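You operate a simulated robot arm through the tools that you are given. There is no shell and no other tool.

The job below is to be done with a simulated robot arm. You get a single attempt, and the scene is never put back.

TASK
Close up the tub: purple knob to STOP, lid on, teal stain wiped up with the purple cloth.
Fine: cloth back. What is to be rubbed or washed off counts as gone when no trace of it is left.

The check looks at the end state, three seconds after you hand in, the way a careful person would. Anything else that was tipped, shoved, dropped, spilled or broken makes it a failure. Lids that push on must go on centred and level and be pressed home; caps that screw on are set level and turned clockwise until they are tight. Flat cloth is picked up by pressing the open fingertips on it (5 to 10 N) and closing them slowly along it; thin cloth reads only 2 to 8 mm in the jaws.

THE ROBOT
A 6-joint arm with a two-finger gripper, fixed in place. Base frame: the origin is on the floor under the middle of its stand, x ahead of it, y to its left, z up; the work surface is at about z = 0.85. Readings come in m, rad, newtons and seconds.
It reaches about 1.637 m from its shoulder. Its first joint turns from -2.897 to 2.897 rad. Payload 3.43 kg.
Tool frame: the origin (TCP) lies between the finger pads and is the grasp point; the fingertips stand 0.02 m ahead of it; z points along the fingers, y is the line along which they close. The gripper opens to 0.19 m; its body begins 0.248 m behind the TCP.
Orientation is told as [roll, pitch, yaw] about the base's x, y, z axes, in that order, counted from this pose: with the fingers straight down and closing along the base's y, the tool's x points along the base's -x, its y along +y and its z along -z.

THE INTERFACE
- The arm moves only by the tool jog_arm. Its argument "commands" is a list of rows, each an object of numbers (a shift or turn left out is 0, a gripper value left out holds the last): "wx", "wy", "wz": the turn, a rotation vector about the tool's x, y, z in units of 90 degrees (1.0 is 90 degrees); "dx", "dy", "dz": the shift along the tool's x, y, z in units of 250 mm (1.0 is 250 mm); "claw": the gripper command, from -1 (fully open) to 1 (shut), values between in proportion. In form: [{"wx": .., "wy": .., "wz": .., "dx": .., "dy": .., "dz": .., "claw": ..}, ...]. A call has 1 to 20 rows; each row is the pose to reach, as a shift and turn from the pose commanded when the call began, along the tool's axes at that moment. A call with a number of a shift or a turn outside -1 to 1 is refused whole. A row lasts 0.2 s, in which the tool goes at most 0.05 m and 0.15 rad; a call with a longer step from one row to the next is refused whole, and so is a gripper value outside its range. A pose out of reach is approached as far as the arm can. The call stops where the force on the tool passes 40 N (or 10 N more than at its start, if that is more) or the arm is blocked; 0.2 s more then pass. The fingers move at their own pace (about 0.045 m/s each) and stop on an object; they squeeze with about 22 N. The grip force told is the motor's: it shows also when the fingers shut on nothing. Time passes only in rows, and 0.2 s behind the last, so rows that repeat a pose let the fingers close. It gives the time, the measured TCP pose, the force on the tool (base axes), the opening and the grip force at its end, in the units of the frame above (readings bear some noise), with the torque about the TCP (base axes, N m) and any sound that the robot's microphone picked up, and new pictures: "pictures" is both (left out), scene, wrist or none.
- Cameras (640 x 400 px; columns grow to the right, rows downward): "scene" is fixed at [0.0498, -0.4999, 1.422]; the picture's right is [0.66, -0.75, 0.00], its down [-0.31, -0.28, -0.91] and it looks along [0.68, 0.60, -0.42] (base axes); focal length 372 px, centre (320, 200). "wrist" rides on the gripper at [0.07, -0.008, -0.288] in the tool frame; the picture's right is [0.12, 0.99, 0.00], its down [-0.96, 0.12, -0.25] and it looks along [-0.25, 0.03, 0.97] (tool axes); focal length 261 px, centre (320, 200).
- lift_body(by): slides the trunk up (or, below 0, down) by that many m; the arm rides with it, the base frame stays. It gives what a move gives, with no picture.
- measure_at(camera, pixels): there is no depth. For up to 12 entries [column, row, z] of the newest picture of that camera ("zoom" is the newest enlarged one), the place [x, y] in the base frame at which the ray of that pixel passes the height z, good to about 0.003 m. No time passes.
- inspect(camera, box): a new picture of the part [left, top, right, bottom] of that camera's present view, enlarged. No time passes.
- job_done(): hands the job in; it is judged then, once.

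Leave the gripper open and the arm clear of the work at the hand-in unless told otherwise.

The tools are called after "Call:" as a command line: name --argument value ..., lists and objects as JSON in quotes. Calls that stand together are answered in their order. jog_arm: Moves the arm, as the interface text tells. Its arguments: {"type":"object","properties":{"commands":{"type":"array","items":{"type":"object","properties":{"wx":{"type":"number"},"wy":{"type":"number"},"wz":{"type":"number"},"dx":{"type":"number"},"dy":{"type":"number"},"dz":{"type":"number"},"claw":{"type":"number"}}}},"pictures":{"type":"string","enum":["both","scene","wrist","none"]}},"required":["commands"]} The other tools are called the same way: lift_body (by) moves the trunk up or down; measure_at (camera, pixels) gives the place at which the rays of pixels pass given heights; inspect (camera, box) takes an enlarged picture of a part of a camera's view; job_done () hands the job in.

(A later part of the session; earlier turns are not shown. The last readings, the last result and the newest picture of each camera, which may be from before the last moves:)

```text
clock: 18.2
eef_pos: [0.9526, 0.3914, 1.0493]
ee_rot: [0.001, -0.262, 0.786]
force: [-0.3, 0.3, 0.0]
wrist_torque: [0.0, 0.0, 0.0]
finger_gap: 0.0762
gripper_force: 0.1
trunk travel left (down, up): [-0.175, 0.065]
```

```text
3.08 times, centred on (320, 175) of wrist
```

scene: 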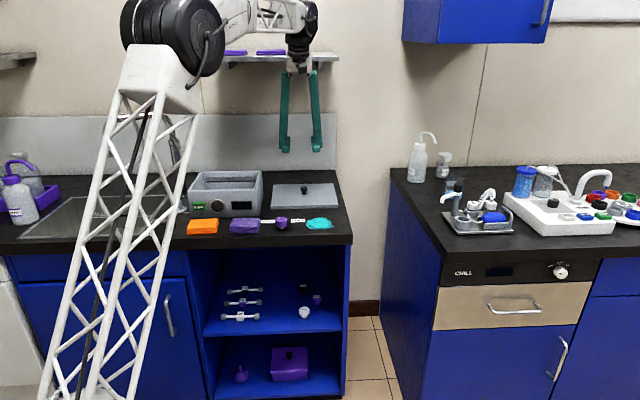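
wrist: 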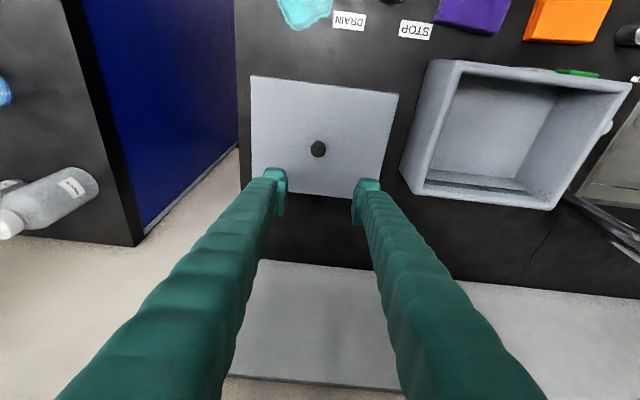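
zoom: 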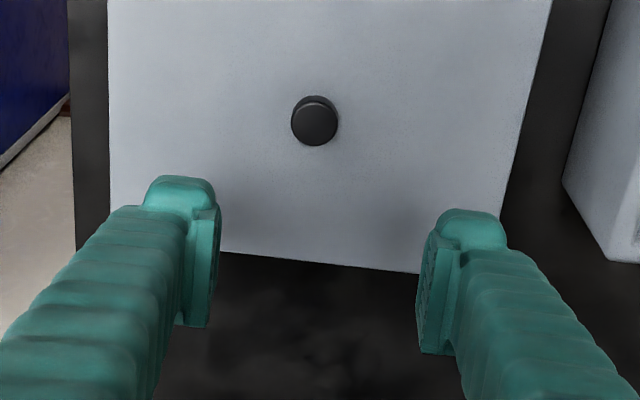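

With the tilt, the lid's knob resolves to about (0.958, 0.387) and the TCP is 7 mm off along the closing axis. I'll correct that and descend straight down to z of about 0.95, staying above the knob, to check again.

Call:
jog_arm --commands '[{"dx": 0.033, "dy": -0.028, "dz": 0.128, "claw": 0.2}, {"dx": 0.066, "dy": -0.028, "dz": 0.256, "claw": 0.2}, {"dx": 0.1, "dy": -0.028, "dz": 0.384, "claw": 0.2}, {"dx": 0.1, "dy": -0.028, "dz": 0.384, "claw": 0.2}]'

Call:
inspect --camera "wrist" --box '[250, 130, 390, 230]'

Call:
inspect --camera "scene" --box '[220, 20, 360, 220]'

```text
clock: 19.2
eef_pos: [0.957, 0.3874, 0.9502]
ee_rot: [0.0, -0.263, 0.786]
force: [-0.4, -0.1, 0.5]
wrist_torque: [0.02, 0.0, -0.02]
finger_gap: 0.076
gripper_force: 0.1
trunk travel left (down, up): [-0.175, 0.065]
```

scene: 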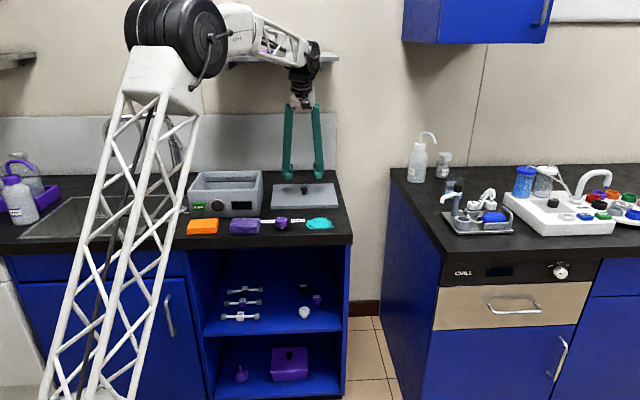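
wrist: 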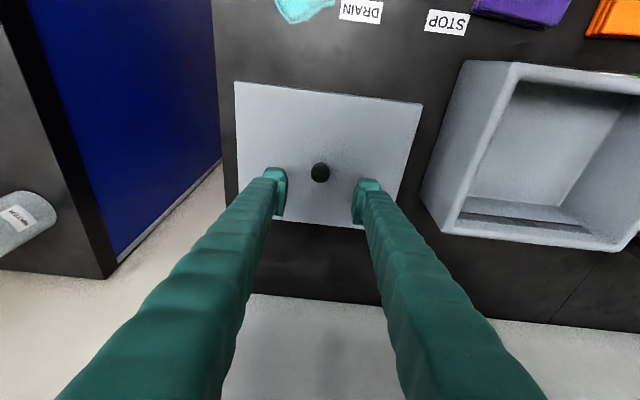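

```text
4.00 times, centred on (320, 180) of wrist
```

zoom: 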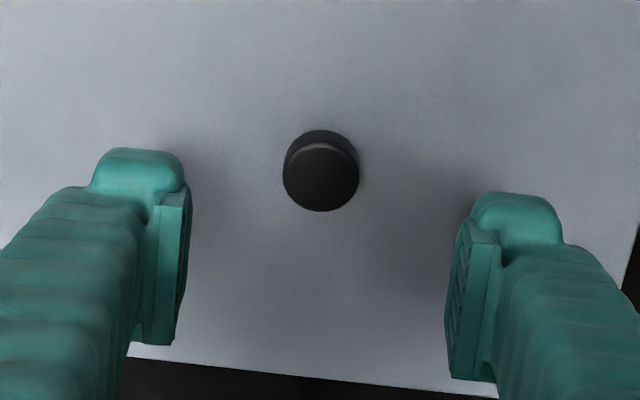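

```text
2.00 times, centred on (290, 120) of scene
```

zoom: 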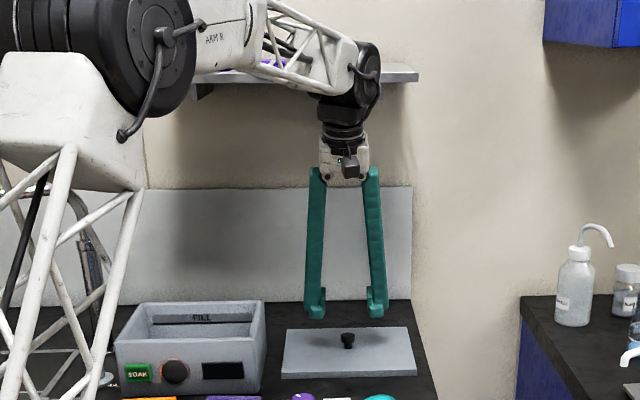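

Alignment is good to about 1–2 mm and the wrist is passing clear in front of the shelf. I'll lower to TCP z of about 0.890 with the jaws open around the knob head.

Call:
jog_arm --commands '[{"dx": 0.02, "dy": -0.006, "dz": 0.075, "claw": 0.2}, {"dx": 0.04, "dy": -0.006, "dz": 0.15, "claw": 0.2}, {"dx": 0.055, "dy": -0.006, "dz": 0.205, "claw": 0.2}, {"dx": 0.062, "dy": -0.006, "dz": 0.232, "claw": 0.2}, {"dx": 0.062, "dy": -0.006, "dz": 0.232, "claw": 0.2}]'

Call:
inspect --camera "wrist" --box '[250, 130, 390, 230]'

Call:
inspect --camera "scene" --box '[265, 160, 345, 215]'

```text
clock: 20.4
eef_pos: [0.9588, 0.3853, 0.8894]
ee_rot: [0.001, -0.262, 0.786]
force: [-0.2, -0.4, 0.5]
wrist_torque: [-0.02, 0.01, 0.01]
finger_gap: 0.076
gripper_force: 0.1
trunk travel left (down, up): [-0.175, 0.065]
```

scene: 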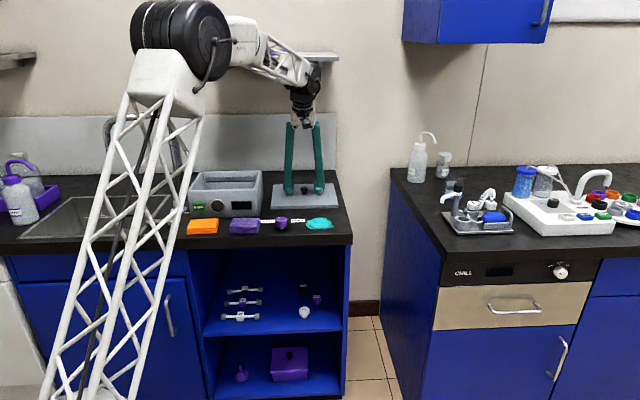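
wrist: 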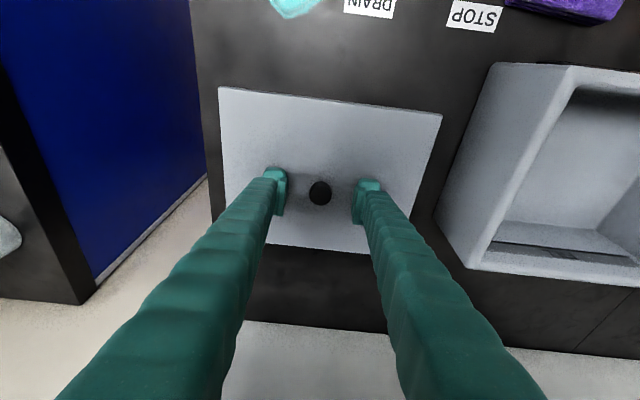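

```text
4.00 times, centred on (320, 180) of wrist
```

zoom: 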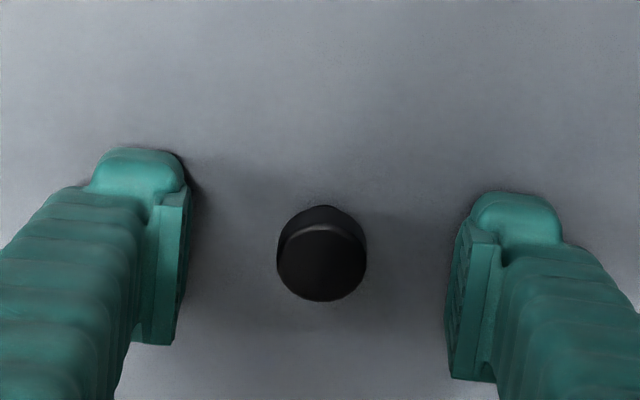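

```text
7.27 times, centred on (305, 188) of scene
```

zoom: 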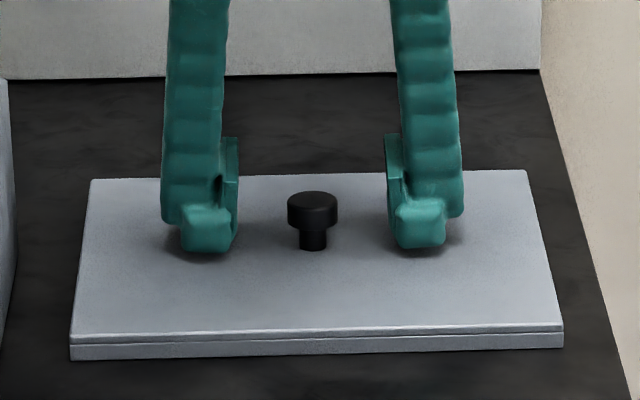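

The fingers straddle the knob head just above the lid with no contact force. I'll close on the knob.

Call:
jog_arm --commands '[{"claw": 0.4}, {"claw": 0.6}, {"claw": 1}, {"claw": 1}, {"claw": 1}, {"claw": 1}, {"claw": 1}]' --pictures "scene"

Call:
inspect --camera "scene" --box '[265, 160, 345, 215]'

Call:
inspect --camera "wrist" --box '[250, 130, 390, 230]'

```text
clock: 22.0
eef_pos: [0.9579, 0.3847, 0.8888]
ee_rot: [-0.001, -0.261, 0.786]
force: [0.0, 0.3, 0.5]
wrist_torque: [-0.02, 0.04, -0.01]
finger_gap: 0.0247
gripper_force: 22.2
trunk travel left (down, up): [-0.175, 0.065]
```

scene: 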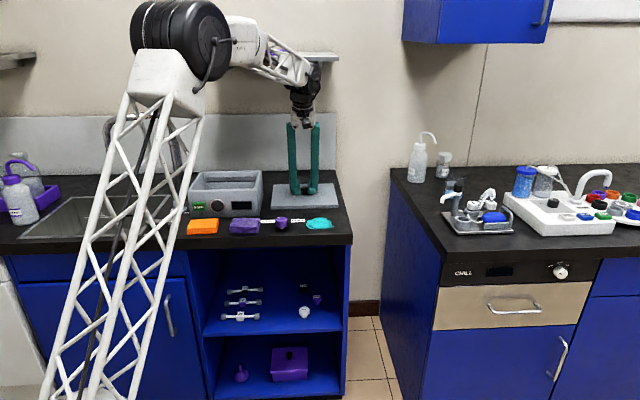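

```text
7.27 times, centred on (305, 188) of scene
```

zoom: 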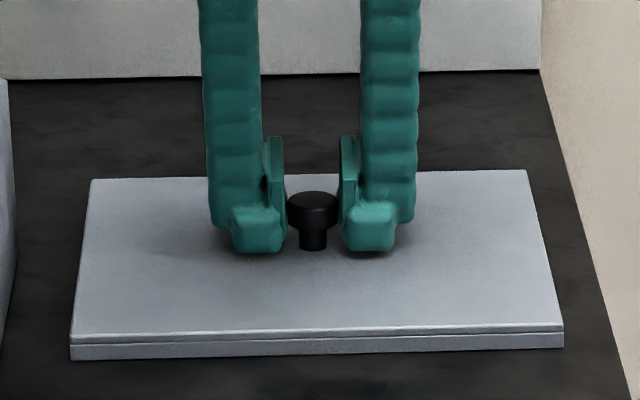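

```text
4.00 times, centred on (320, 180) of wrist
```

zoom: 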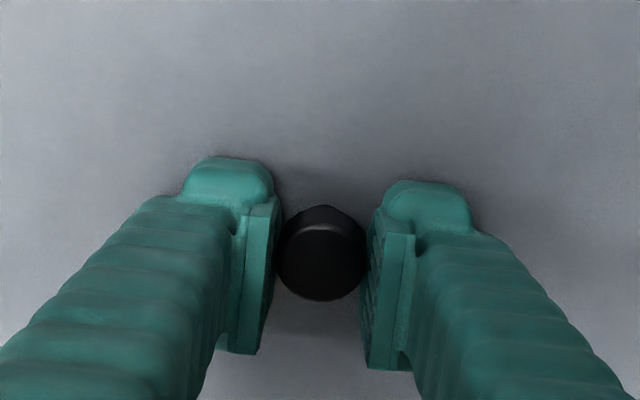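

The knob is held with a 24.7 mm gap at 22 N. I'll lift 3 cm straight up first to see whether the lid stays level in the grip.

Call:
jog_arm --commands '[{"dx": -0.01, "dz": -0.039, "claw": 1}, {"dx": -0.02, "dz": -0.077, "claw": 1}, {"dx": -0.031, "dz": -0.116, "claw": 1}, {"dx": -0.031, "dz": -0.116, "claw": 1}]'

Call:
inspect --camera "scene" --box '[265, 160, 345, 215]'

```text
clock: 23.0
eef_pos: [0.9582, 0.385, 0.9204]
ee_rot: [0.001, -0.261, 0.785]
force: [-0.1, -0.2, -2.4]
wrist_torque: [-0.01, 0.0, -0.04]
finger_gap: 0.0246
gripper_force: 22.2
trunk travel left (down, up): [-0.175, 0.065]
```

scene: 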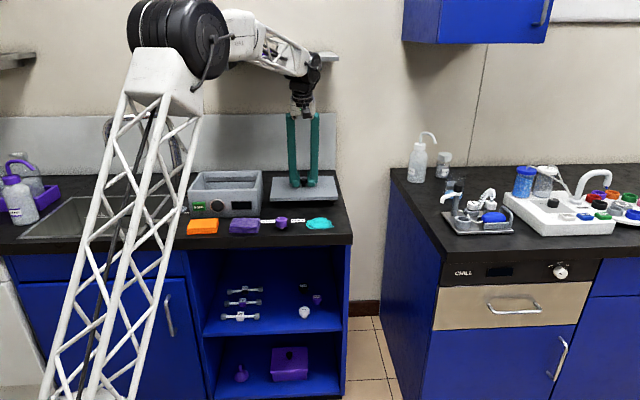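
wrist: 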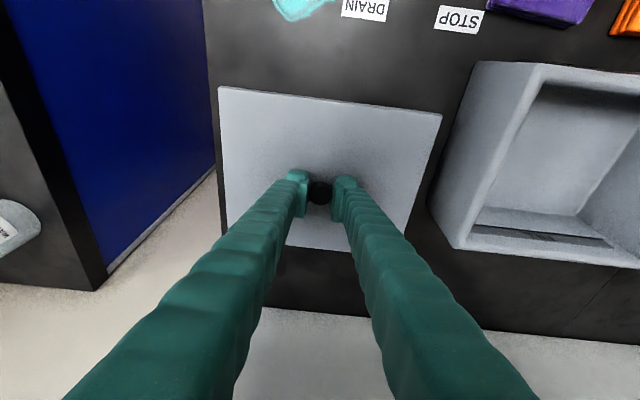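

```text
7.27 times, centred on (305, 188) of scene
```

zoom: 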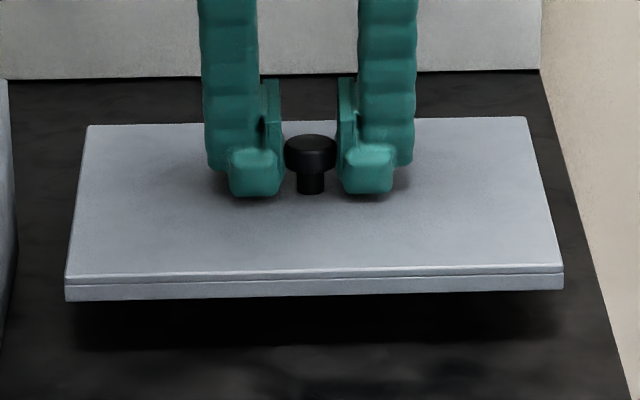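

The lid came up level, weighing about 2.4 N, and its position in the gripper is unchanged. I'll lift to TCP z of about 1.05 (lid bottom about 1.01, clear of the rim) and carry it across over the tub.

Call:
jog_arm --commands '[{"dx": -0.034, "dz": -0.125, "claw": 1}, {"dx": -0.068, "dz": -0.25, "claw": 1}, {"dx": -0.102, "dz": -0.376, "claw": 1}, {"dx": -0.135, "dz": -0.502, "claw": 1}, {"dx": -0.112, "dy": 0.08, "dz": -0.508, "claw": 1}, {"dx": -0.085, "dy": 0.2, "dz": -0.515, "claw": 1}, {"dx": -0.055, "dy": 0.33, "dz": -0.523, "claw": 1}, {"dx": -0.025, "dy": 0.46, "dz": -0.531, "claw": 1}, {"dx": 0.005, "dy": 0.6, "dz": -0.539, "claw": 1}, {"dx": 0.035, "dy": 0.74, "dz": -0.547, "claw": 1}, {"dx": 0.065, "dy": 0.86, "dz": -0.555, "claw": 1}, {"dx": 0.085, "dy": 0.94, "dz": -0.56, "claw": 1}, {"dx": 0.097, "dy": 0.99, "dz": -0.564, "claw": 1}, {"dx": 0.097, "dy": 0.99, "dz": -0.564, "claw": 1}]'

Call:
inspect --camera "scene" --box '[165, 110, 295, 225]'

```text
clock: 26.0
eef_pos: [0.7403, 0.5188, 1.0477]
ee_rot: [-0.001, -0.263, 0.784]
force: [-0.9, -0.8, -3.1]
wrist_torque: [0.01, -0.01, 0.02]
finger_gap: 0.0248
gripper_force: 22.1
trunk travel left (down, up): [-0.175, 0.065]
```

scene: 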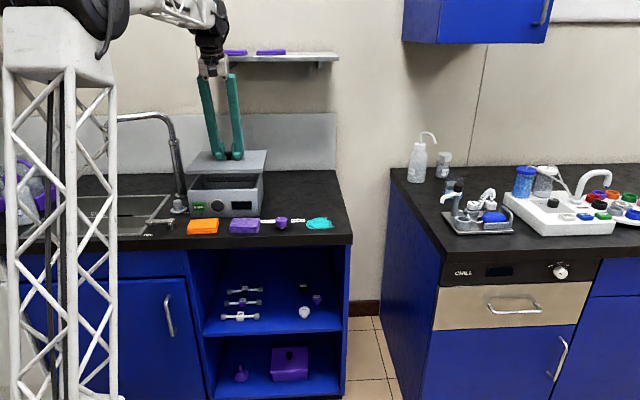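
wrist: 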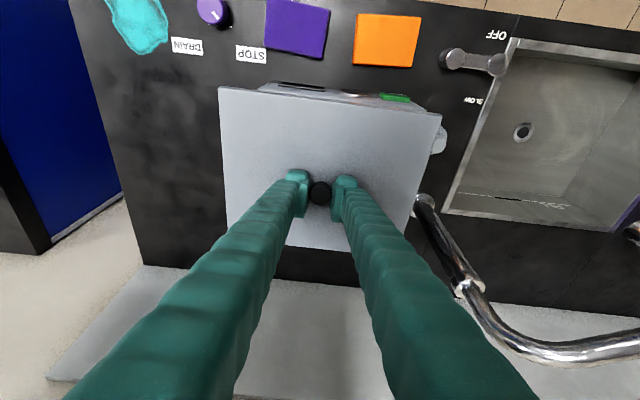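

```text
3.48 times, centred on (230, 168) of scene
```

zoom: 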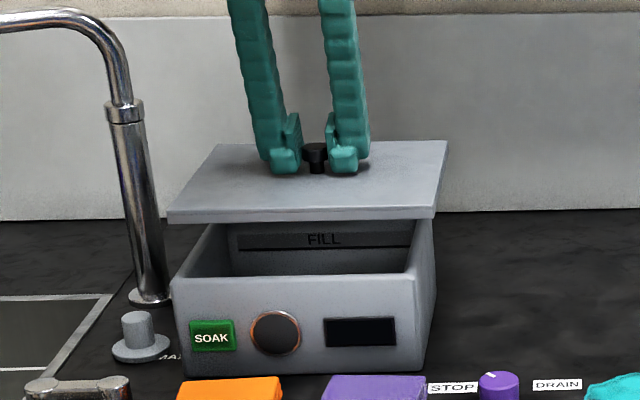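

The lid is over the tub and level. For a precise centring check I'll enlarge the lid's edges and tub's rim corners in the scene view and measure them at their own heights.

Call:
inspect --camera "scene" --box '[180, 145, 275, 205]'

```text
6.67 times, centred on (228, 175) of scene
```

zoom: 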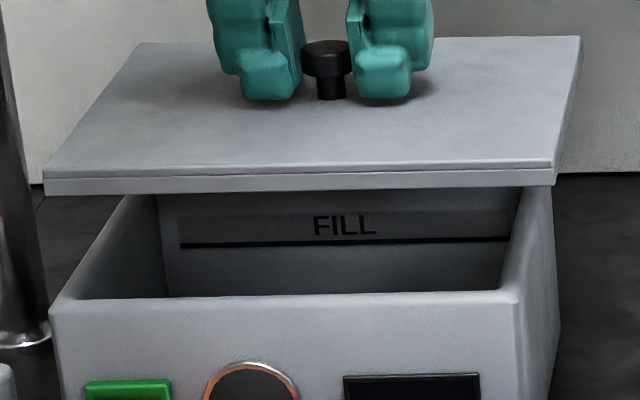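

Call:
measure_at --camera "zoom" --pixels '[[44, 194, 1.009], [553, 186, 1.009], [44, 178, 1.022], [555, 168, 1.022], [581, 37, 1.022], [140, 43, 1.022], [50, 308, 0.95], [519, 292, 0.95], [50, 308, 0.945], [519, 292, 0.945]]'

Call:
measure_at --camera "zoom" --pixels '[[44, 194, 1.009], [553, 186, 1.009], [44, 178, 1.022], [555, 168, 1.022], [581, 37, 1.022], [140, 43, 1.022], [50, 308, 0.95], [519, 292, 0.95], [50, 308, 0.945], [519, 292, 0.945]]'

```text
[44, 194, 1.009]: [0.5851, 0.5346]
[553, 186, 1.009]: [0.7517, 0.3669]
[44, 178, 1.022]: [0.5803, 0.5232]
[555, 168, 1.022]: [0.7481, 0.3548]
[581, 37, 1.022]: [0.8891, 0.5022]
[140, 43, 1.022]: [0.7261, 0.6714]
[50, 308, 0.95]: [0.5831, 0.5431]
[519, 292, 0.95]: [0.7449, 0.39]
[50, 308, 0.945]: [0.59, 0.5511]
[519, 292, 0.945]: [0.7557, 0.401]
```

```text
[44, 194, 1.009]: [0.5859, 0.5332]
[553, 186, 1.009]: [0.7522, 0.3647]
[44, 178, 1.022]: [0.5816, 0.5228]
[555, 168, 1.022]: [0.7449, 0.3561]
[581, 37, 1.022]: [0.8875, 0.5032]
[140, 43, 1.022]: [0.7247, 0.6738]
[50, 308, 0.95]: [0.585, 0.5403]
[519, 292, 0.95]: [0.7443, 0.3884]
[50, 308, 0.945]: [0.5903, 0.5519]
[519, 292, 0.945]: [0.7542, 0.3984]
```

Comparing lid and rim: depth matches within about 2 mm, but the lid sits about 14 mm too far right, and two independent measurements agree on that. I'll shift 14 mm left and lower until the lid's bottom is about 1 cm above the rim.

Call:
jog_arm --commands '[{"dy": 0.03, "claw": 1}, {"dy": 0.0576, "claw": 1}, {"dx": 0.016, "dy": 0.0576, "dz": 0.06, "claw": 1}, {"dx": 0.032, "dy": 0.0576, "dz": 0.12, "claw": 1}, {"dx": 0.049, "dy": 0.0576, "dz": 0.184, "claw": 1}, {"dx": 0.049, "dy": 0.0576, "dz": 0.184, "claw": 1}]'

Call:
inspect --camera "scene" --box '[180, 155, 275, 215]'

Call:
inspect --camera "wrist" --box '[200, 60, 460, 260]'

```text
clock: 27.4
eef_pos: [0.7291, 0.5298, 1.0027]
ee_rot: [-0.001, -0.264, 0.785]
force: [0.9, 0.2, -2.9]
wrist_torque: [0.0, 0.0, 0.02]
finger_gap: 0.0248
gripper_force: 22.1
trunk travel left (down, up): [-0.175, 0.065]
```

scene: 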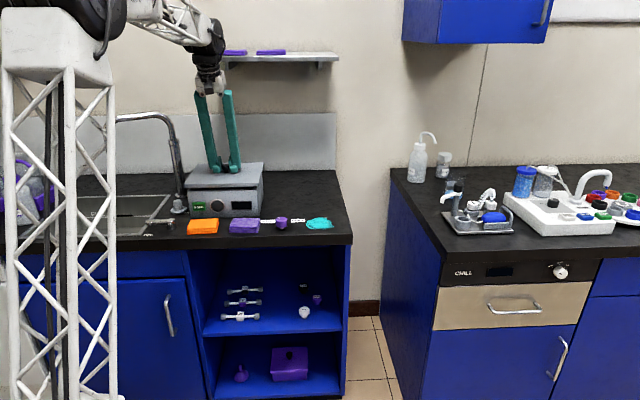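
wrist: 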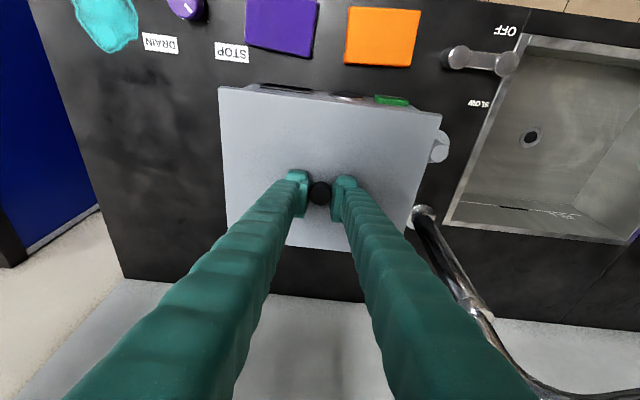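

```text
6.67 times, centred on (228, 185) of scene
```

zoom: 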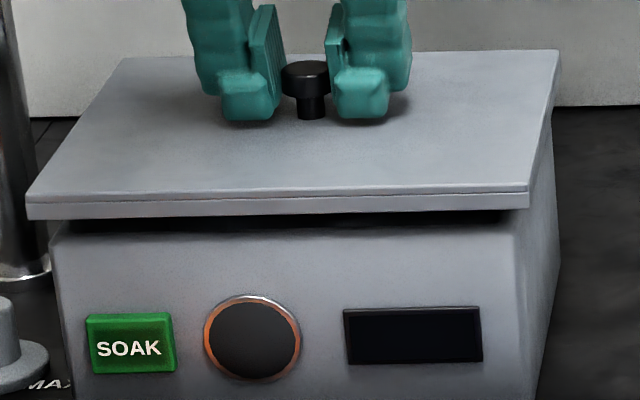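

```text
2.00 times, centred on (330, 160) of wrist
```

zoom: 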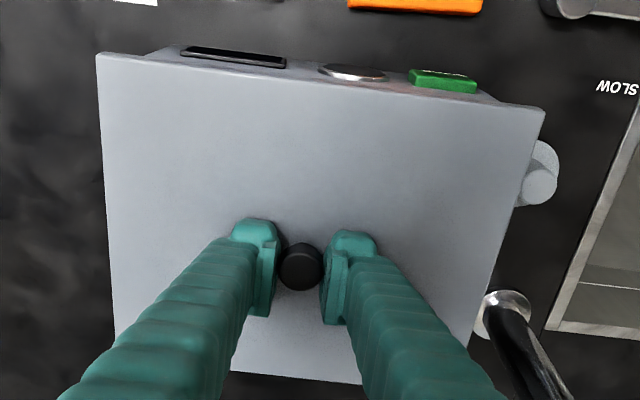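

The side overhangs look balanced once perspective is allowed for. I'll double-check the front/back position by measuring the lid corners in this view at their heights before lowering.

Call:
inspect --camera "scene" --box '[180, 155, 275, 215]'

Call:
measure_at --camera "zoom" --pixels '[[27, 219, 0.964], [529, 208, 0.964], [27, 203, 0.977], [529, 190, 0.977], [559, 51, 0.977], [121, 57, 0.977], [306, 75, 1.002]]'

Call:
measure_at --camera "zoom" --pixels '[[27, 219, 0.964], [529, 208, 0.964], [27, 203, 0.977], [529, 190, 0.977], [559, 51, 0.977], [121, 57, 0.977], [306, 75, 1.002]]'

```text
6.67 times, centred on (228, 185) of scene
```

zoom: 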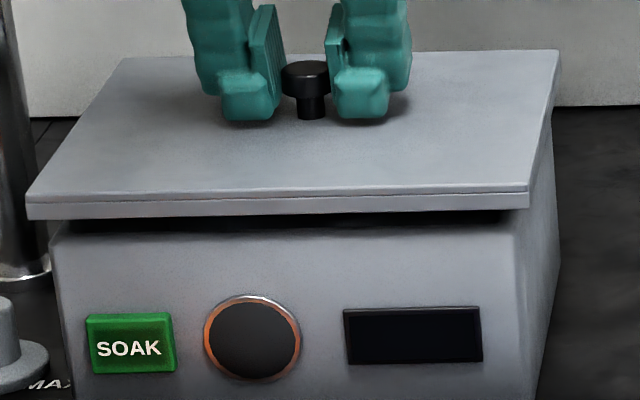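

```text
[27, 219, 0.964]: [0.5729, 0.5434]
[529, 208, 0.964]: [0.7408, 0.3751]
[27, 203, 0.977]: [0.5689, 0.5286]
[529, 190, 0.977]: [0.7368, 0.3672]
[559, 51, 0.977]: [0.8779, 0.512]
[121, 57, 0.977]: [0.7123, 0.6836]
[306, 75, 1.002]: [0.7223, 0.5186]
```

```text
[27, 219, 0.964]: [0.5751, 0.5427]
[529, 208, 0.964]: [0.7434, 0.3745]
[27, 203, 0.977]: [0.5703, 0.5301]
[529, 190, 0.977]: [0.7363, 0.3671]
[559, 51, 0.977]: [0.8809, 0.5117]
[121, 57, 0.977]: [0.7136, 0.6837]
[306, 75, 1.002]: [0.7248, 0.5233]
```

The lid is centred within 1–2 mm in both directions. I'll lower it slowly by 12 mm to bring the skirt to the rim, watching the force.

Call:
jog_arm --commands '[{"dx": 0.004, "dz": 0.0155, "claw": 1}, {"dx": 0.0083, "dz": 0.031, "claw": 1}, {"dx": 0.0124, "dz": 0.0464, "claw": 1}, {"dx": 0.0124, "dz": 0.0464, "claw": 1}]' --pictures "scene"

Call:
inspect --camera "scene" --box '[180, 155, 275, 215]'

```text
clock: 28.4
eef_pos: [0.7298, 0.5285, 0.991]
ee_rot: [0.0, -0.262, 0.785]
force: [-0.1, -0.1, -2.9]
wrist_torque: [-0.02, 0.0, -0.01]
finger_gap: 0.0246
gripper_force: 22.0
trunk travel left (down, up): [-0.175, 0.065]
```

scene: 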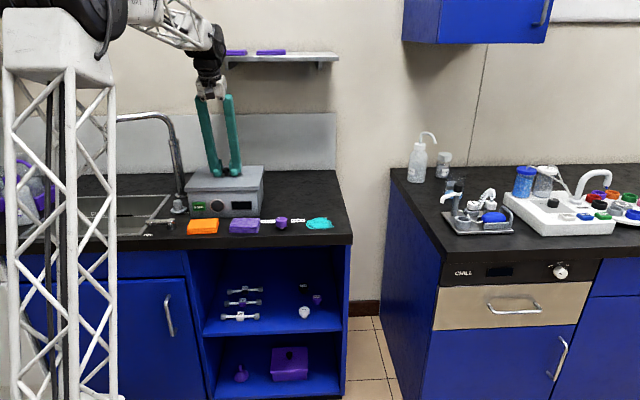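

```text
6.67 times, centred on (228, 185) of scene
```

zoom: 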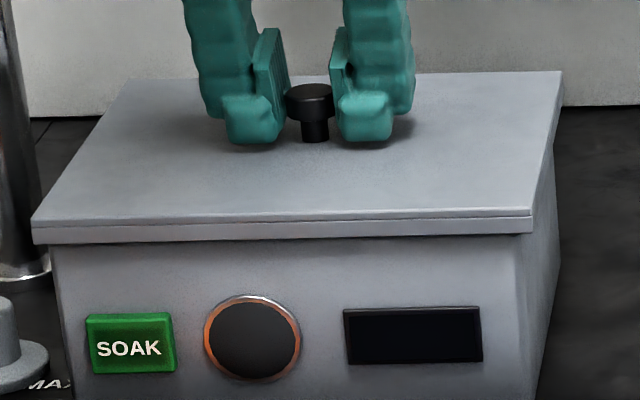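

Still just the lid's weight (2.9 N), with the skirt right at the rim. I'll keep lowering gently in 2 mm rows.

Call:
jog_arm --commands '[{"dx": 0.002, "dz": 0.0077, "claw": 1}, {"dx": 0.004, "dz": 0.0155, "claw": 1}, {"dx": 0.0062, "dz": 0.0232, "claw": 1}, {"dx": 0.0062, "dz": 0.0232, "claw": 1}]' --pictures "scene"

Call:
inspect --camera "scene" --box '[180, 155, 275, 215]'

```text
clock: 29.4
eef_pos: [0.7298, 0.5303, 0.9854]
ee_rot: [0.001, -0.261, 0.786]
force: [0.5, -0.1, -1.8]
wrist_torque: [-0.01, -0.08, -0.03]
finger_gap: 0.0246
gripper_force: 21.9
trunk travel left (down, up): [-0.175, 0.065]
```

scene: 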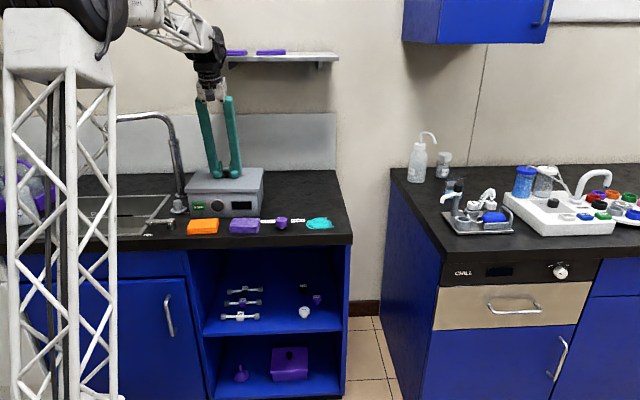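

```text
6.67 times, centred on (228, 185) of scene
```

zoom: 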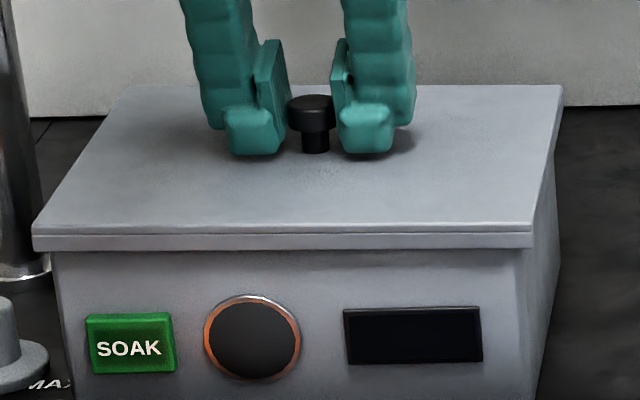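

The skirt is passing down around the rim with almost no force. I'll continue lowering.

Call:
jog_arm --commands '[{"dx": 0.002, "dz": 0.0077, "claw": 1}, {"dx": 0.004, "dz": 0.0155, "claw": 1}, {"dx": 0.0062, "dz": 0.0232, "claw": 1}, {"dx": 0.0062, "dz": 0.0232, "claw": 1}]' --pictures "scene"

Call:
inspect --camera "scene" --box '[180, 155, 275, 215]'

```text
clock: 30.4
eef_pos: [0.7278, 0.5297, 0.981]
ee_rot: [-0.001, -0.263, 0.786]
force: [-7.5, 4.3, 29.7]
wrist_torque: [0.08, 0.17, -0.01]
finger_gap: 0.0252
gripper_force: 22.0
trunk travel left (down, up): [-0.175, 0.065]
heard: snap
```

scene: 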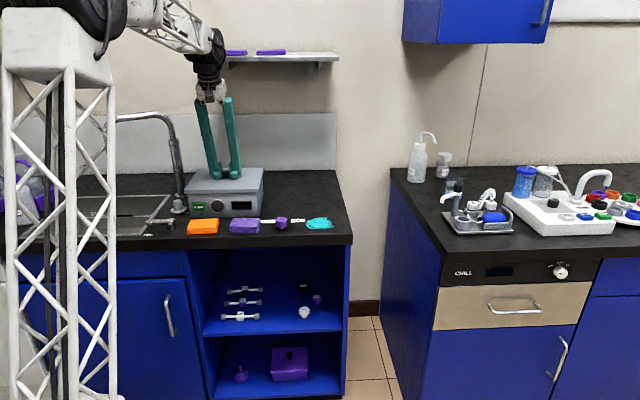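

```text
6.67 times, centred on (228, 185) of scene
```

zoom: 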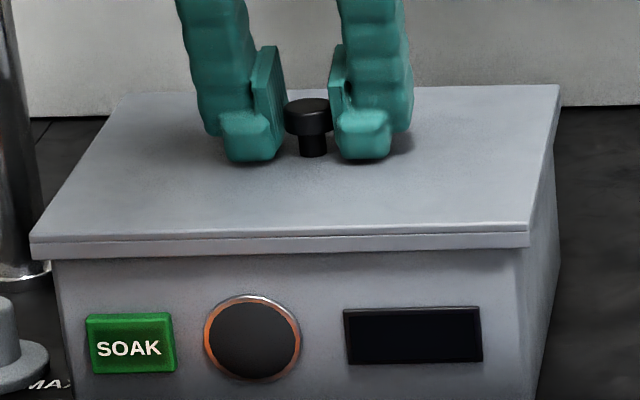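

I heard a snap and the force rose to 30 N, so the lid has gone on. I'll ease off about 1.5 mm to unload, then open the jaws and look closely.

Call:
jog_arm --commands '[{"dx": -0.0016, "dz": -0.0058, "claw": 1}, {"dx": -0.0016, "dz": -0.0058, "claw": 0.5}, {"dx": -0.0016, "dz": -0.0058, "claw": 0.2}, {"dx": -0.0016, "dz": -0.0058, "claw": 0.2}, {"dx": -0.0016, "dz": -0.0058, "claw": 0.2}]' --pictures "both"

Call:
inspect --camera "scene" --box '[180, 155, 275, 215]'

```text
clock: 31.6
eef_pos: [0.7284, 0.5305, 0.9789]
ee_rot: [0.0, -0.26, 0.789]
force: [-1.9, 1.7, 5.0]
wrist_torque: [-0.14, -0.04, -0.01]
finger_gap: 0.0747
gripper_force: 0.2
trunk travel left (down, up): [-0.175, 0.065]
```

scene: 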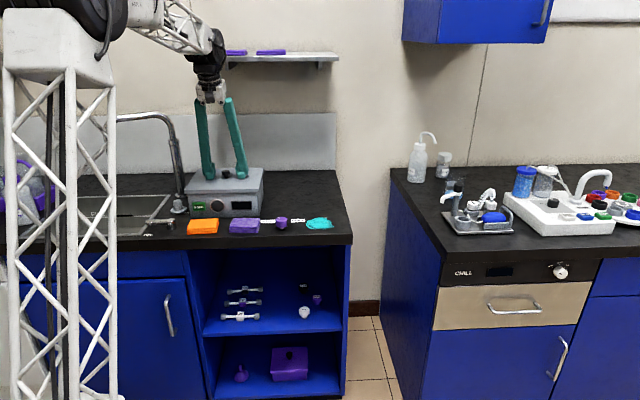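
wrist: 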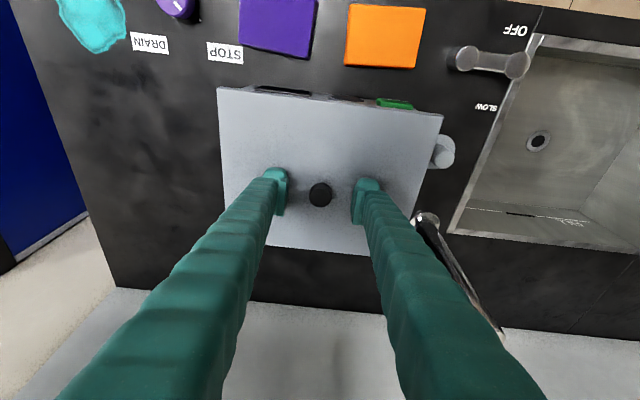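

```text
6.67 times, centred on (228, 185) of scene
```

zoom: 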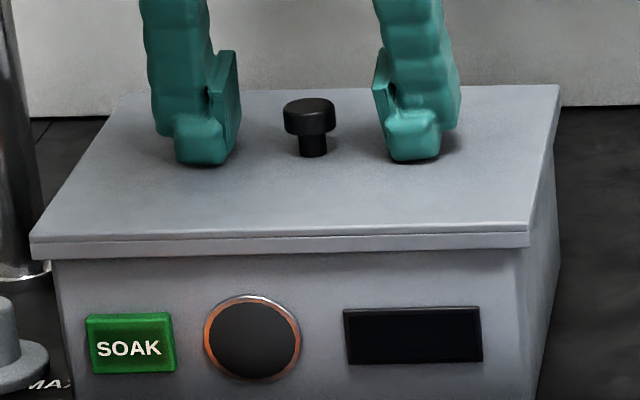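

The jaws are open around the knob with a light 5 N fingertip touch. I'll rise 10 cm clear of the knob and look at how the lid sits.

Call:
jog_arm --commands '[{"dx": -0.01, "dz": -0.039, "claw": 0.2}, {"dx": -0.04, "dz": -0.15, "claw": 0.2}, {"dx": -0.07, "dz": -0.27, "claw": 0.2}, {"dx": -0.104, "dz": -0.386, "claw": 0.2}, {"dx": -0.104, "dz": -0.386, "claw": 0.2}]'

Call:
inspect --camera "scene" --box '[180, 160, 275, 220]'

Call:
inspect --camera "wrist" --box '[210, 70, 440, 240]'

```text
clock: 32.8
eef_pos: [0.7302, 0.5281, 1.0828]
ee_rot: [0.001, -0.261, 0.784]
force: [0.0, -0.2, -0.1]
wrist_torque: [0.01, -0.01, 0.01]
finger_gap: 0.076
gripper_force: 0.1
trunk travel left (down, up): [-0.175, 0.065]
```

scene: 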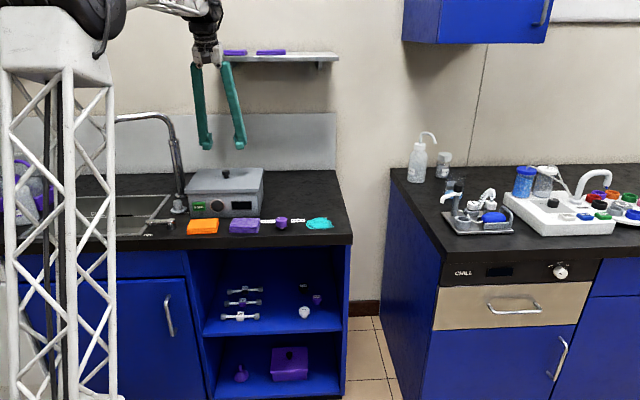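
wrist: 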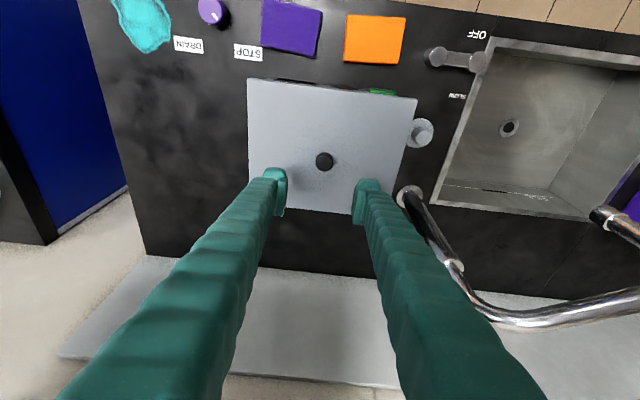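

```text
6.67 times, centred on (228, 190) of scene
```

zoom: 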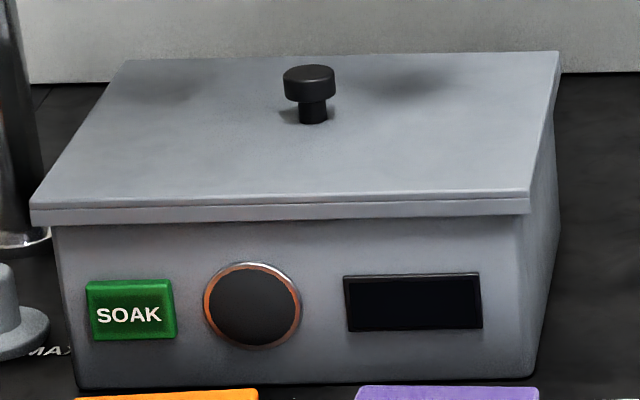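

```text
2.35 times, centred on (325, 155) of wrist
```

zoom: 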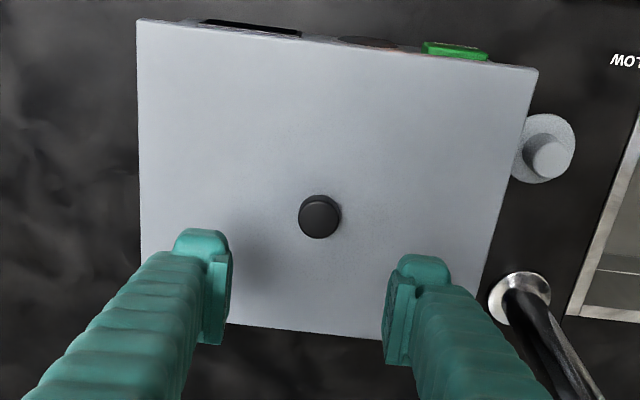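

The lid looks level and evenly seated. To be sure it is pressed home, I'll turn the gripper back to vertical and close the fingers above the knob. Then I can press on the knob top with a controlled force.

Call:
jog_arm --commands '[{"wy": 0.08, "claw": 1}, {"wy": 0.1667, "claw": 1}, {"wy": 0.1667, "claw": 1}, {"wy": 0.1667, "claw": 1}, {"wy": 0.1667, "claw": 1}, {"wy": 0.1667, "claw": 1}]'

Call:
inspect --camera "wrist" --box '[240, 110, 400, 240]'

```text
clock: 34.2
eef_pos: [0.7302, 0.5295, 1.0806]
ee_rot: [-0.001, 0.001, 0.785]
force: [0.4, -0.2, 0.4]
wrist_torque: [0.0, 0.0, 0.01]
finger_gap: 0.0002
gripper_force: 22.0
trunk travel left (down, up): [-0.175, 0.065]
```

scene: 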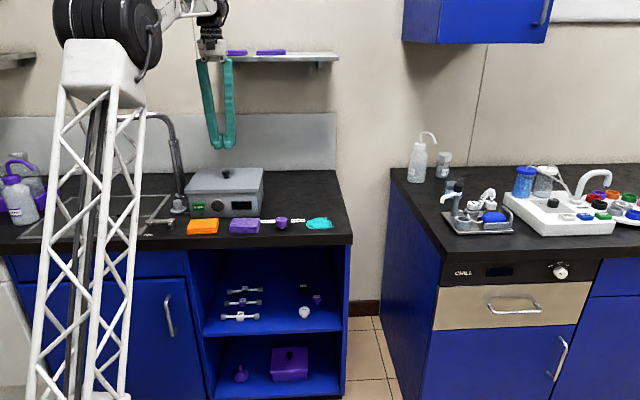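
wrist: 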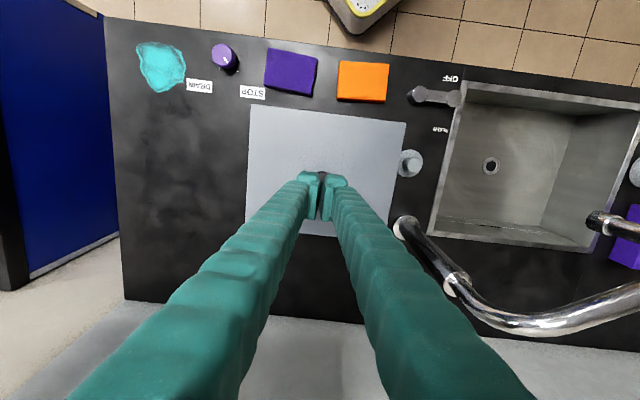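

```text
3.08 times, centred on (320, 175) of wrist
```

zoom: 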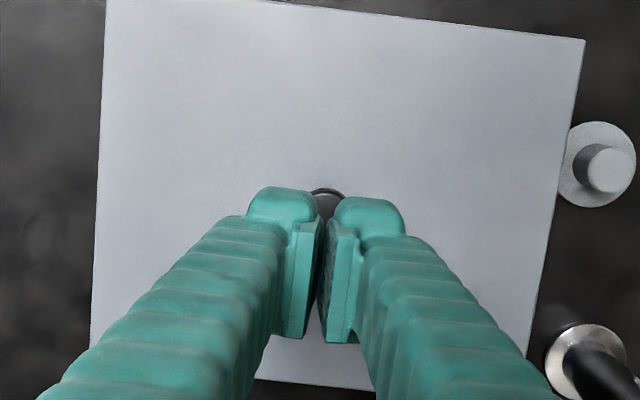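

The lid's edges are square with the tool, so its rotation is right. I'll descend to just above the knob top, then press in small 1 mm rows.

Call:
jog_arm --commands '[{"dz": 0.1, "claw": 1}, {"dz": 0.2, "claw": 1}, {"dz": 0.28, "claw": 1}, {"dz": 0.3, "claw": 1}, {"dz": 0.308, "claw": 1}, {"dz": 0.312, "claw": 1}, {"dz": 0.316, "claw": 1}, {"dz": 0.316, "claw": 1}]' --pictures "none"

```text
clock: 36.0
eef_pos: [0.7302, 0.5291, 1.003]
ee_rot: [0.0, -0.002, 0.784]
force: [3.7, 1.8, 11.2]
wrist_torque: [0.01, 0.0, -0.01]
finger_gap: 0.0059
gripper_force: 22.4
trunk travel left (down, up): [-0.175, 0.065]
```

Contact is at TCP z = 1.003, but the round knob is wedging the closed tips apart (gap 6 mm), so pressing there isn't good. I'll back off, open to 76 mm and press with both fingertips on the lid plate, evenly on either side of the knob.

Call:
jog_arm --commands '[{"dz": -0.1, "claw": 0.2}, {"dz": -0.12, "claw": 0.2}, {"dz": -0.12, "claw": 0.2}, {"dz": -0.12, "claw": 0.2}, {"dz": -0.12, "claw": 0.2}, {"dz": -0.12, "claw": 0.2}, {"dz": -0.05, "claw": 0.2}, {"dz": 0.03, "claw": 0.2}, {"dz": 0.08, "claw": 0.2}, {"dz": 0.092, "claw": 0.2}, {"dz": 0.1, "claw": 0.2}, {"dz": 0.1, "claw": 0.2}]'

Call:
inspect --camera "scene" --box '[180, 150, 275, 210]'

```text
clock: 38.6
eef_pos: [0.7295, 0.5286, 0.9753]
ee_rot: [-0.001, 0.0, 0.786]
force: [-1.4, -0.1, 0.3]
wrist_torque: [-0.02, -0.01, -0.02]
finger_gap: 0.0763
gripper_force: 0.1
trunk travel left (down, up): [-0.175, 0.065]
```

scene: 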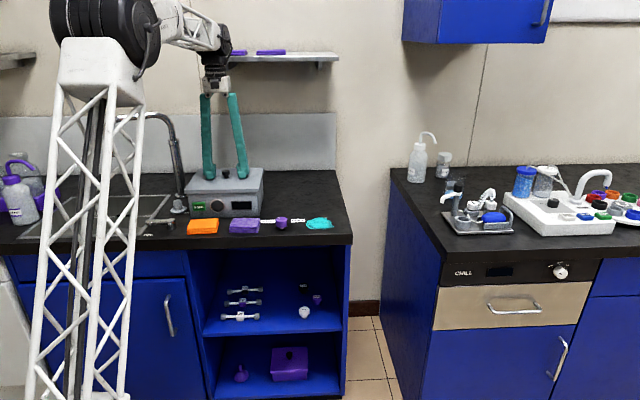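
wrist: 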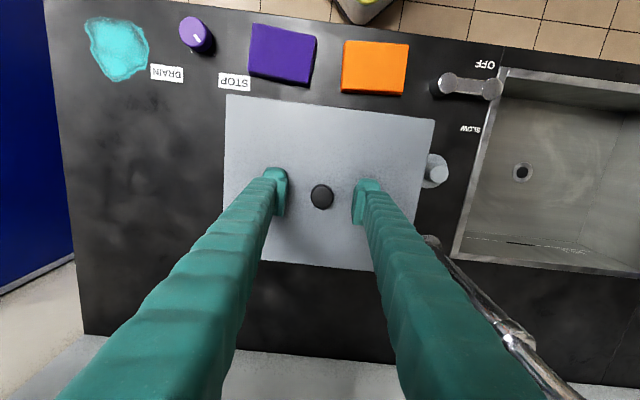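

```text
6.67 times, centred on (228, 180) of scene
```

zoom: 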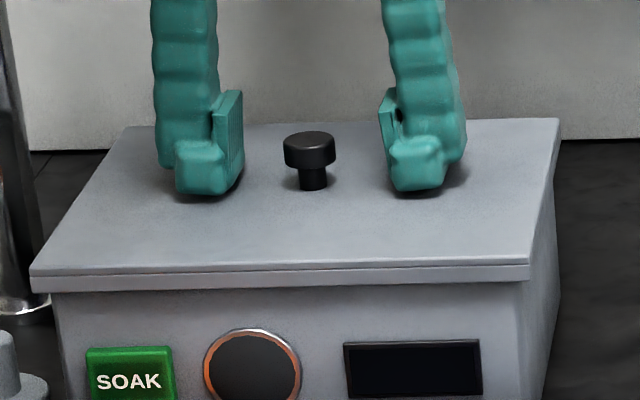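

No contact yet at TCP z = 0.975. I'll press down in 1 mm rows and watch the force, which stops the move at 40 N.

Call:
jog_arm --commands '[{"dz": 0.004, "claw": 0.2}, {"dz": 0.008, "claw": 0.2}, {"dz": 0.012, "claw": 0.2}, {"dz": 0.014, "claw": 0.2}, {"dz": 0.014, "claw": 0.2}]' --pictures "none"

```text
clock: 39.8
eef_pos: [0.7306, 0.5294, 0.9759]
ee_rot: [0.0, -0.004, 0.785]
force: [2.0, 2.1, 39.7]
wrist_torque: [0.14, 0.19, -0.13]
finger_gap: 0.0761
gripper_force: 0.0
trunk travel left (down, up): [-0.175, 0.065]
```

The lid carried 39.7 N with no further movement, so it is pressed home. I'll rise and move over the purple cloth for a close look, staying well above everything.

Call:
jog_arm --commands '[{"dz": -0.05, "claw": 0.2}, {"dz": -0.2, "claw": 0.2}, {"dz": -0.36, "claw": 0.2}, {"dx": 0.12, "dz": -0.42, "claw": 0.2}, {"dx": 0.26, "dy": -0.06, "dz": -0.42, "claw": 0.2}, {"dx": 0.4, "dy": -0.14, "dz": -0.38, "claw": 0.2}, {"dx": 0.54, "dy": -0.22, "dz": -0.34, "claw": 0.2}, {"dx": 0.68, "dy": -0.28, "dz": -0.3, "claw": 0.2}, {"dx": 0.68, "dy": -0.28, "dz": -0.3, "claw": 0.2}]'

Call:
inspect --camera "scene" --box '[180, 165, 275, 240]'

Call:
inspect --camera "wrist" --box '[220, 80, 480, 260]'

```text
clock: 41.8
eef_pos: [0.6583, 0.358, 1.0472]
ee_rot: [0.001, 0.0, 0.786]
force: [0.1, 0.5, 0.7]
wrist_torque: [0.03, 0.0, -0.01]
finger_gap: 0.0762
gripper_force: 0.1
trunk travel left (down, up): [-0.175, 0.065]
```

scene: 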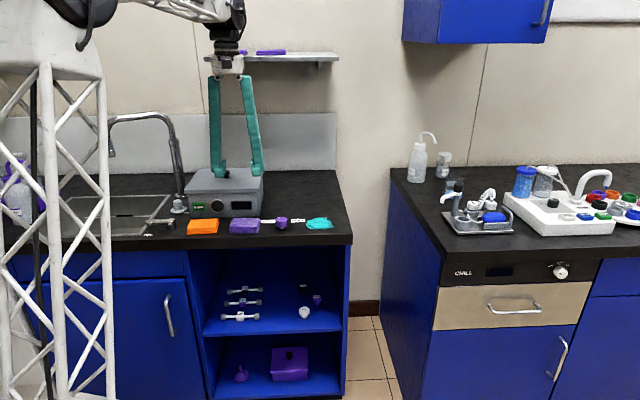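
wrist: 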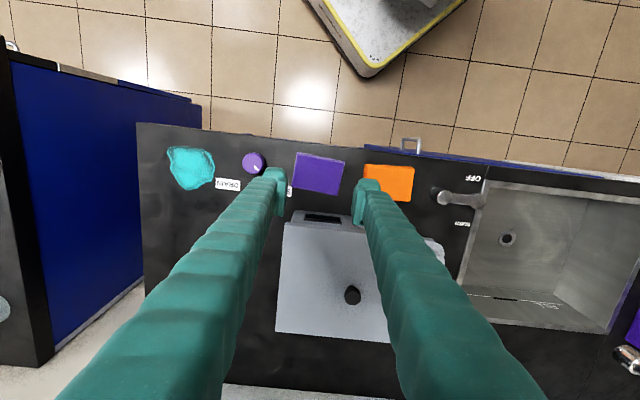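

```text
5.33 times, centred on (228, 202) of scene
```

zoom: 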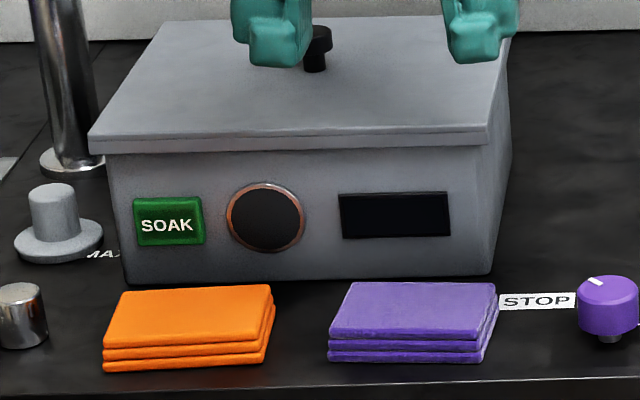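

```text
2.22 times, centred on (350, 170) of wrist
```

zoom: 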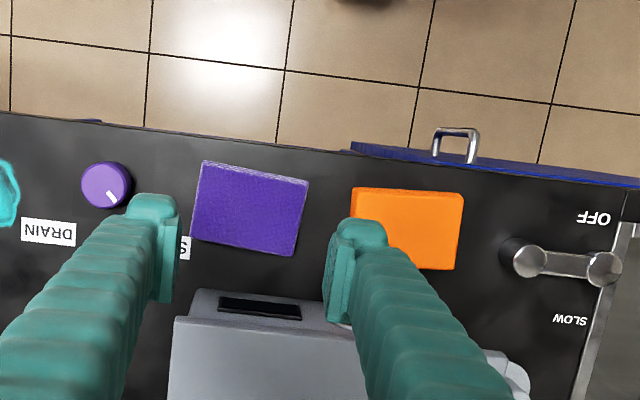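

The purple cloth is a folded pad of about 87 x 60 x 15 mm, centred near (0.662, 0.357) and turned about 4° relative to the counter. I'll align with it, narrow the jaws to about 38 mm and come down to 15 mm above it, noting this pose for putting it back.

Call:
jog_arm --commands '[{"dx": -0.0076, "dy": -0.0133, "dz": 0.0, "wz": 0.048, "claw": 0.6}, {"dx": -0.0076, "dy": -0.0133, "dz": 0.0, "wz": 0.048, "claw": 0.6}, {"dx": -0.0076, "dy": -0.0133, "dz": 0.15, "wz": 0.048, "claw": 0.6}, {"dx": -0.0076, "dy": -0.0133, "dz": 0.3, "wz": 0.048, "claw": 0.6}, {"dx": -0.0076, "dy": -0.0133, "dz": 0.45, "wz": 0.048, "claw": 0.6}, {"dx": -0.0076, "dy": -0.0133, "dz": 0.55, "wz": 0.048, "claw": 0.6}, {"dx": -0.0076, "dy": -0.0133, "dz": 0.589, "wz": 0.048, "claw": 0.6}, {"dx": -0.0076, "dy": -0.0133, "dz": 0.589, "wz": 0.048, "claw": 0.6}]'

Call:
inspect --camera "scene" --box '[195, 190, 295, 245]'

Call:
inspect --camera "wrist" --box '[250, 130, 390, 230]'

```text
clock: 43.6
eef_pos: [0.6625, 0.3575, 0.9006]
ee_rot: [-0.003, 0.0, 0.71]
force: [0.0, 0.1, 0.3]
wrist_torque: [-0.02, 0.03, -0.03]
finger_gap: 0.0378
gripper_force: 0.0
trunk travel left (down, up): [-0.175, 0.065]
```

scene: 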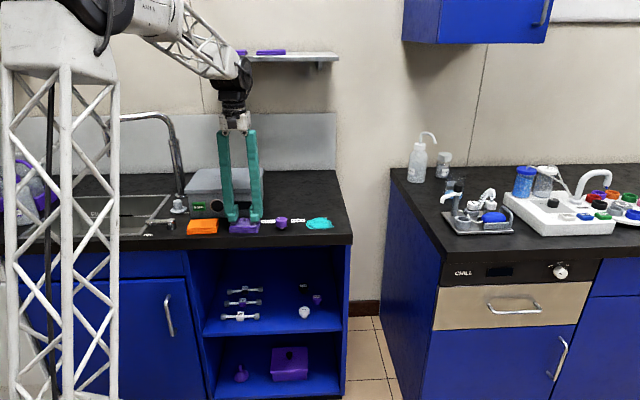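
wrist: 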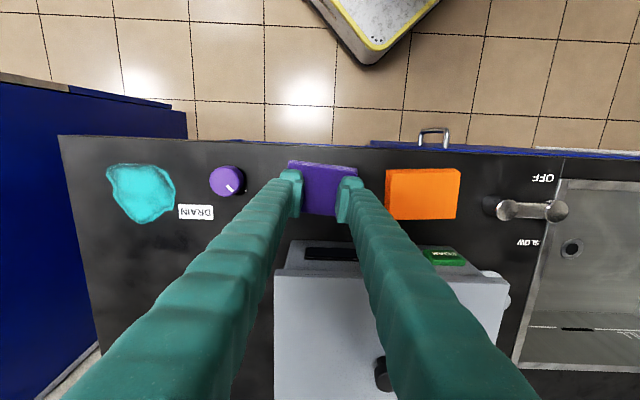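

```text
6.40 times, centred on (245, 218) of scene
```

zoom: 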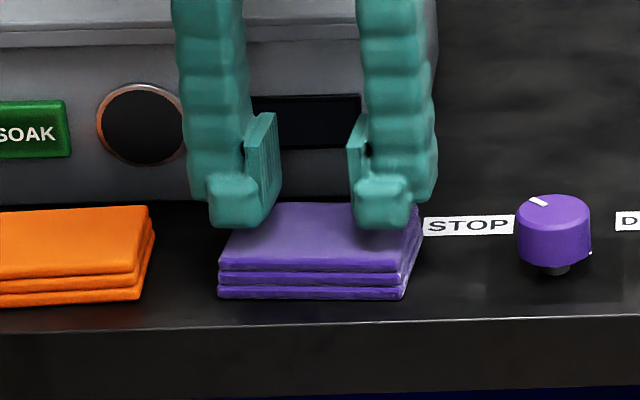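

```text
4.00 times, centred on (320, 180) of wrist
```

zoom: 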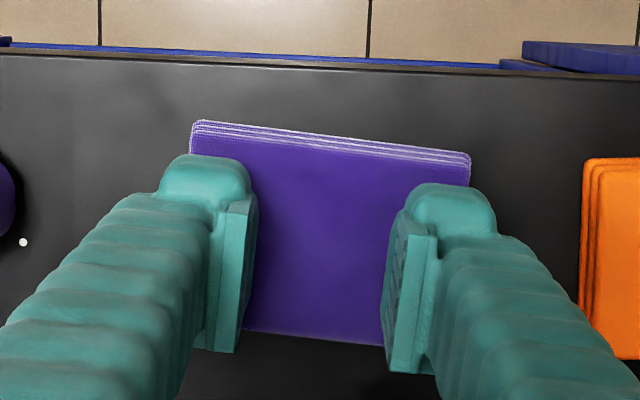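

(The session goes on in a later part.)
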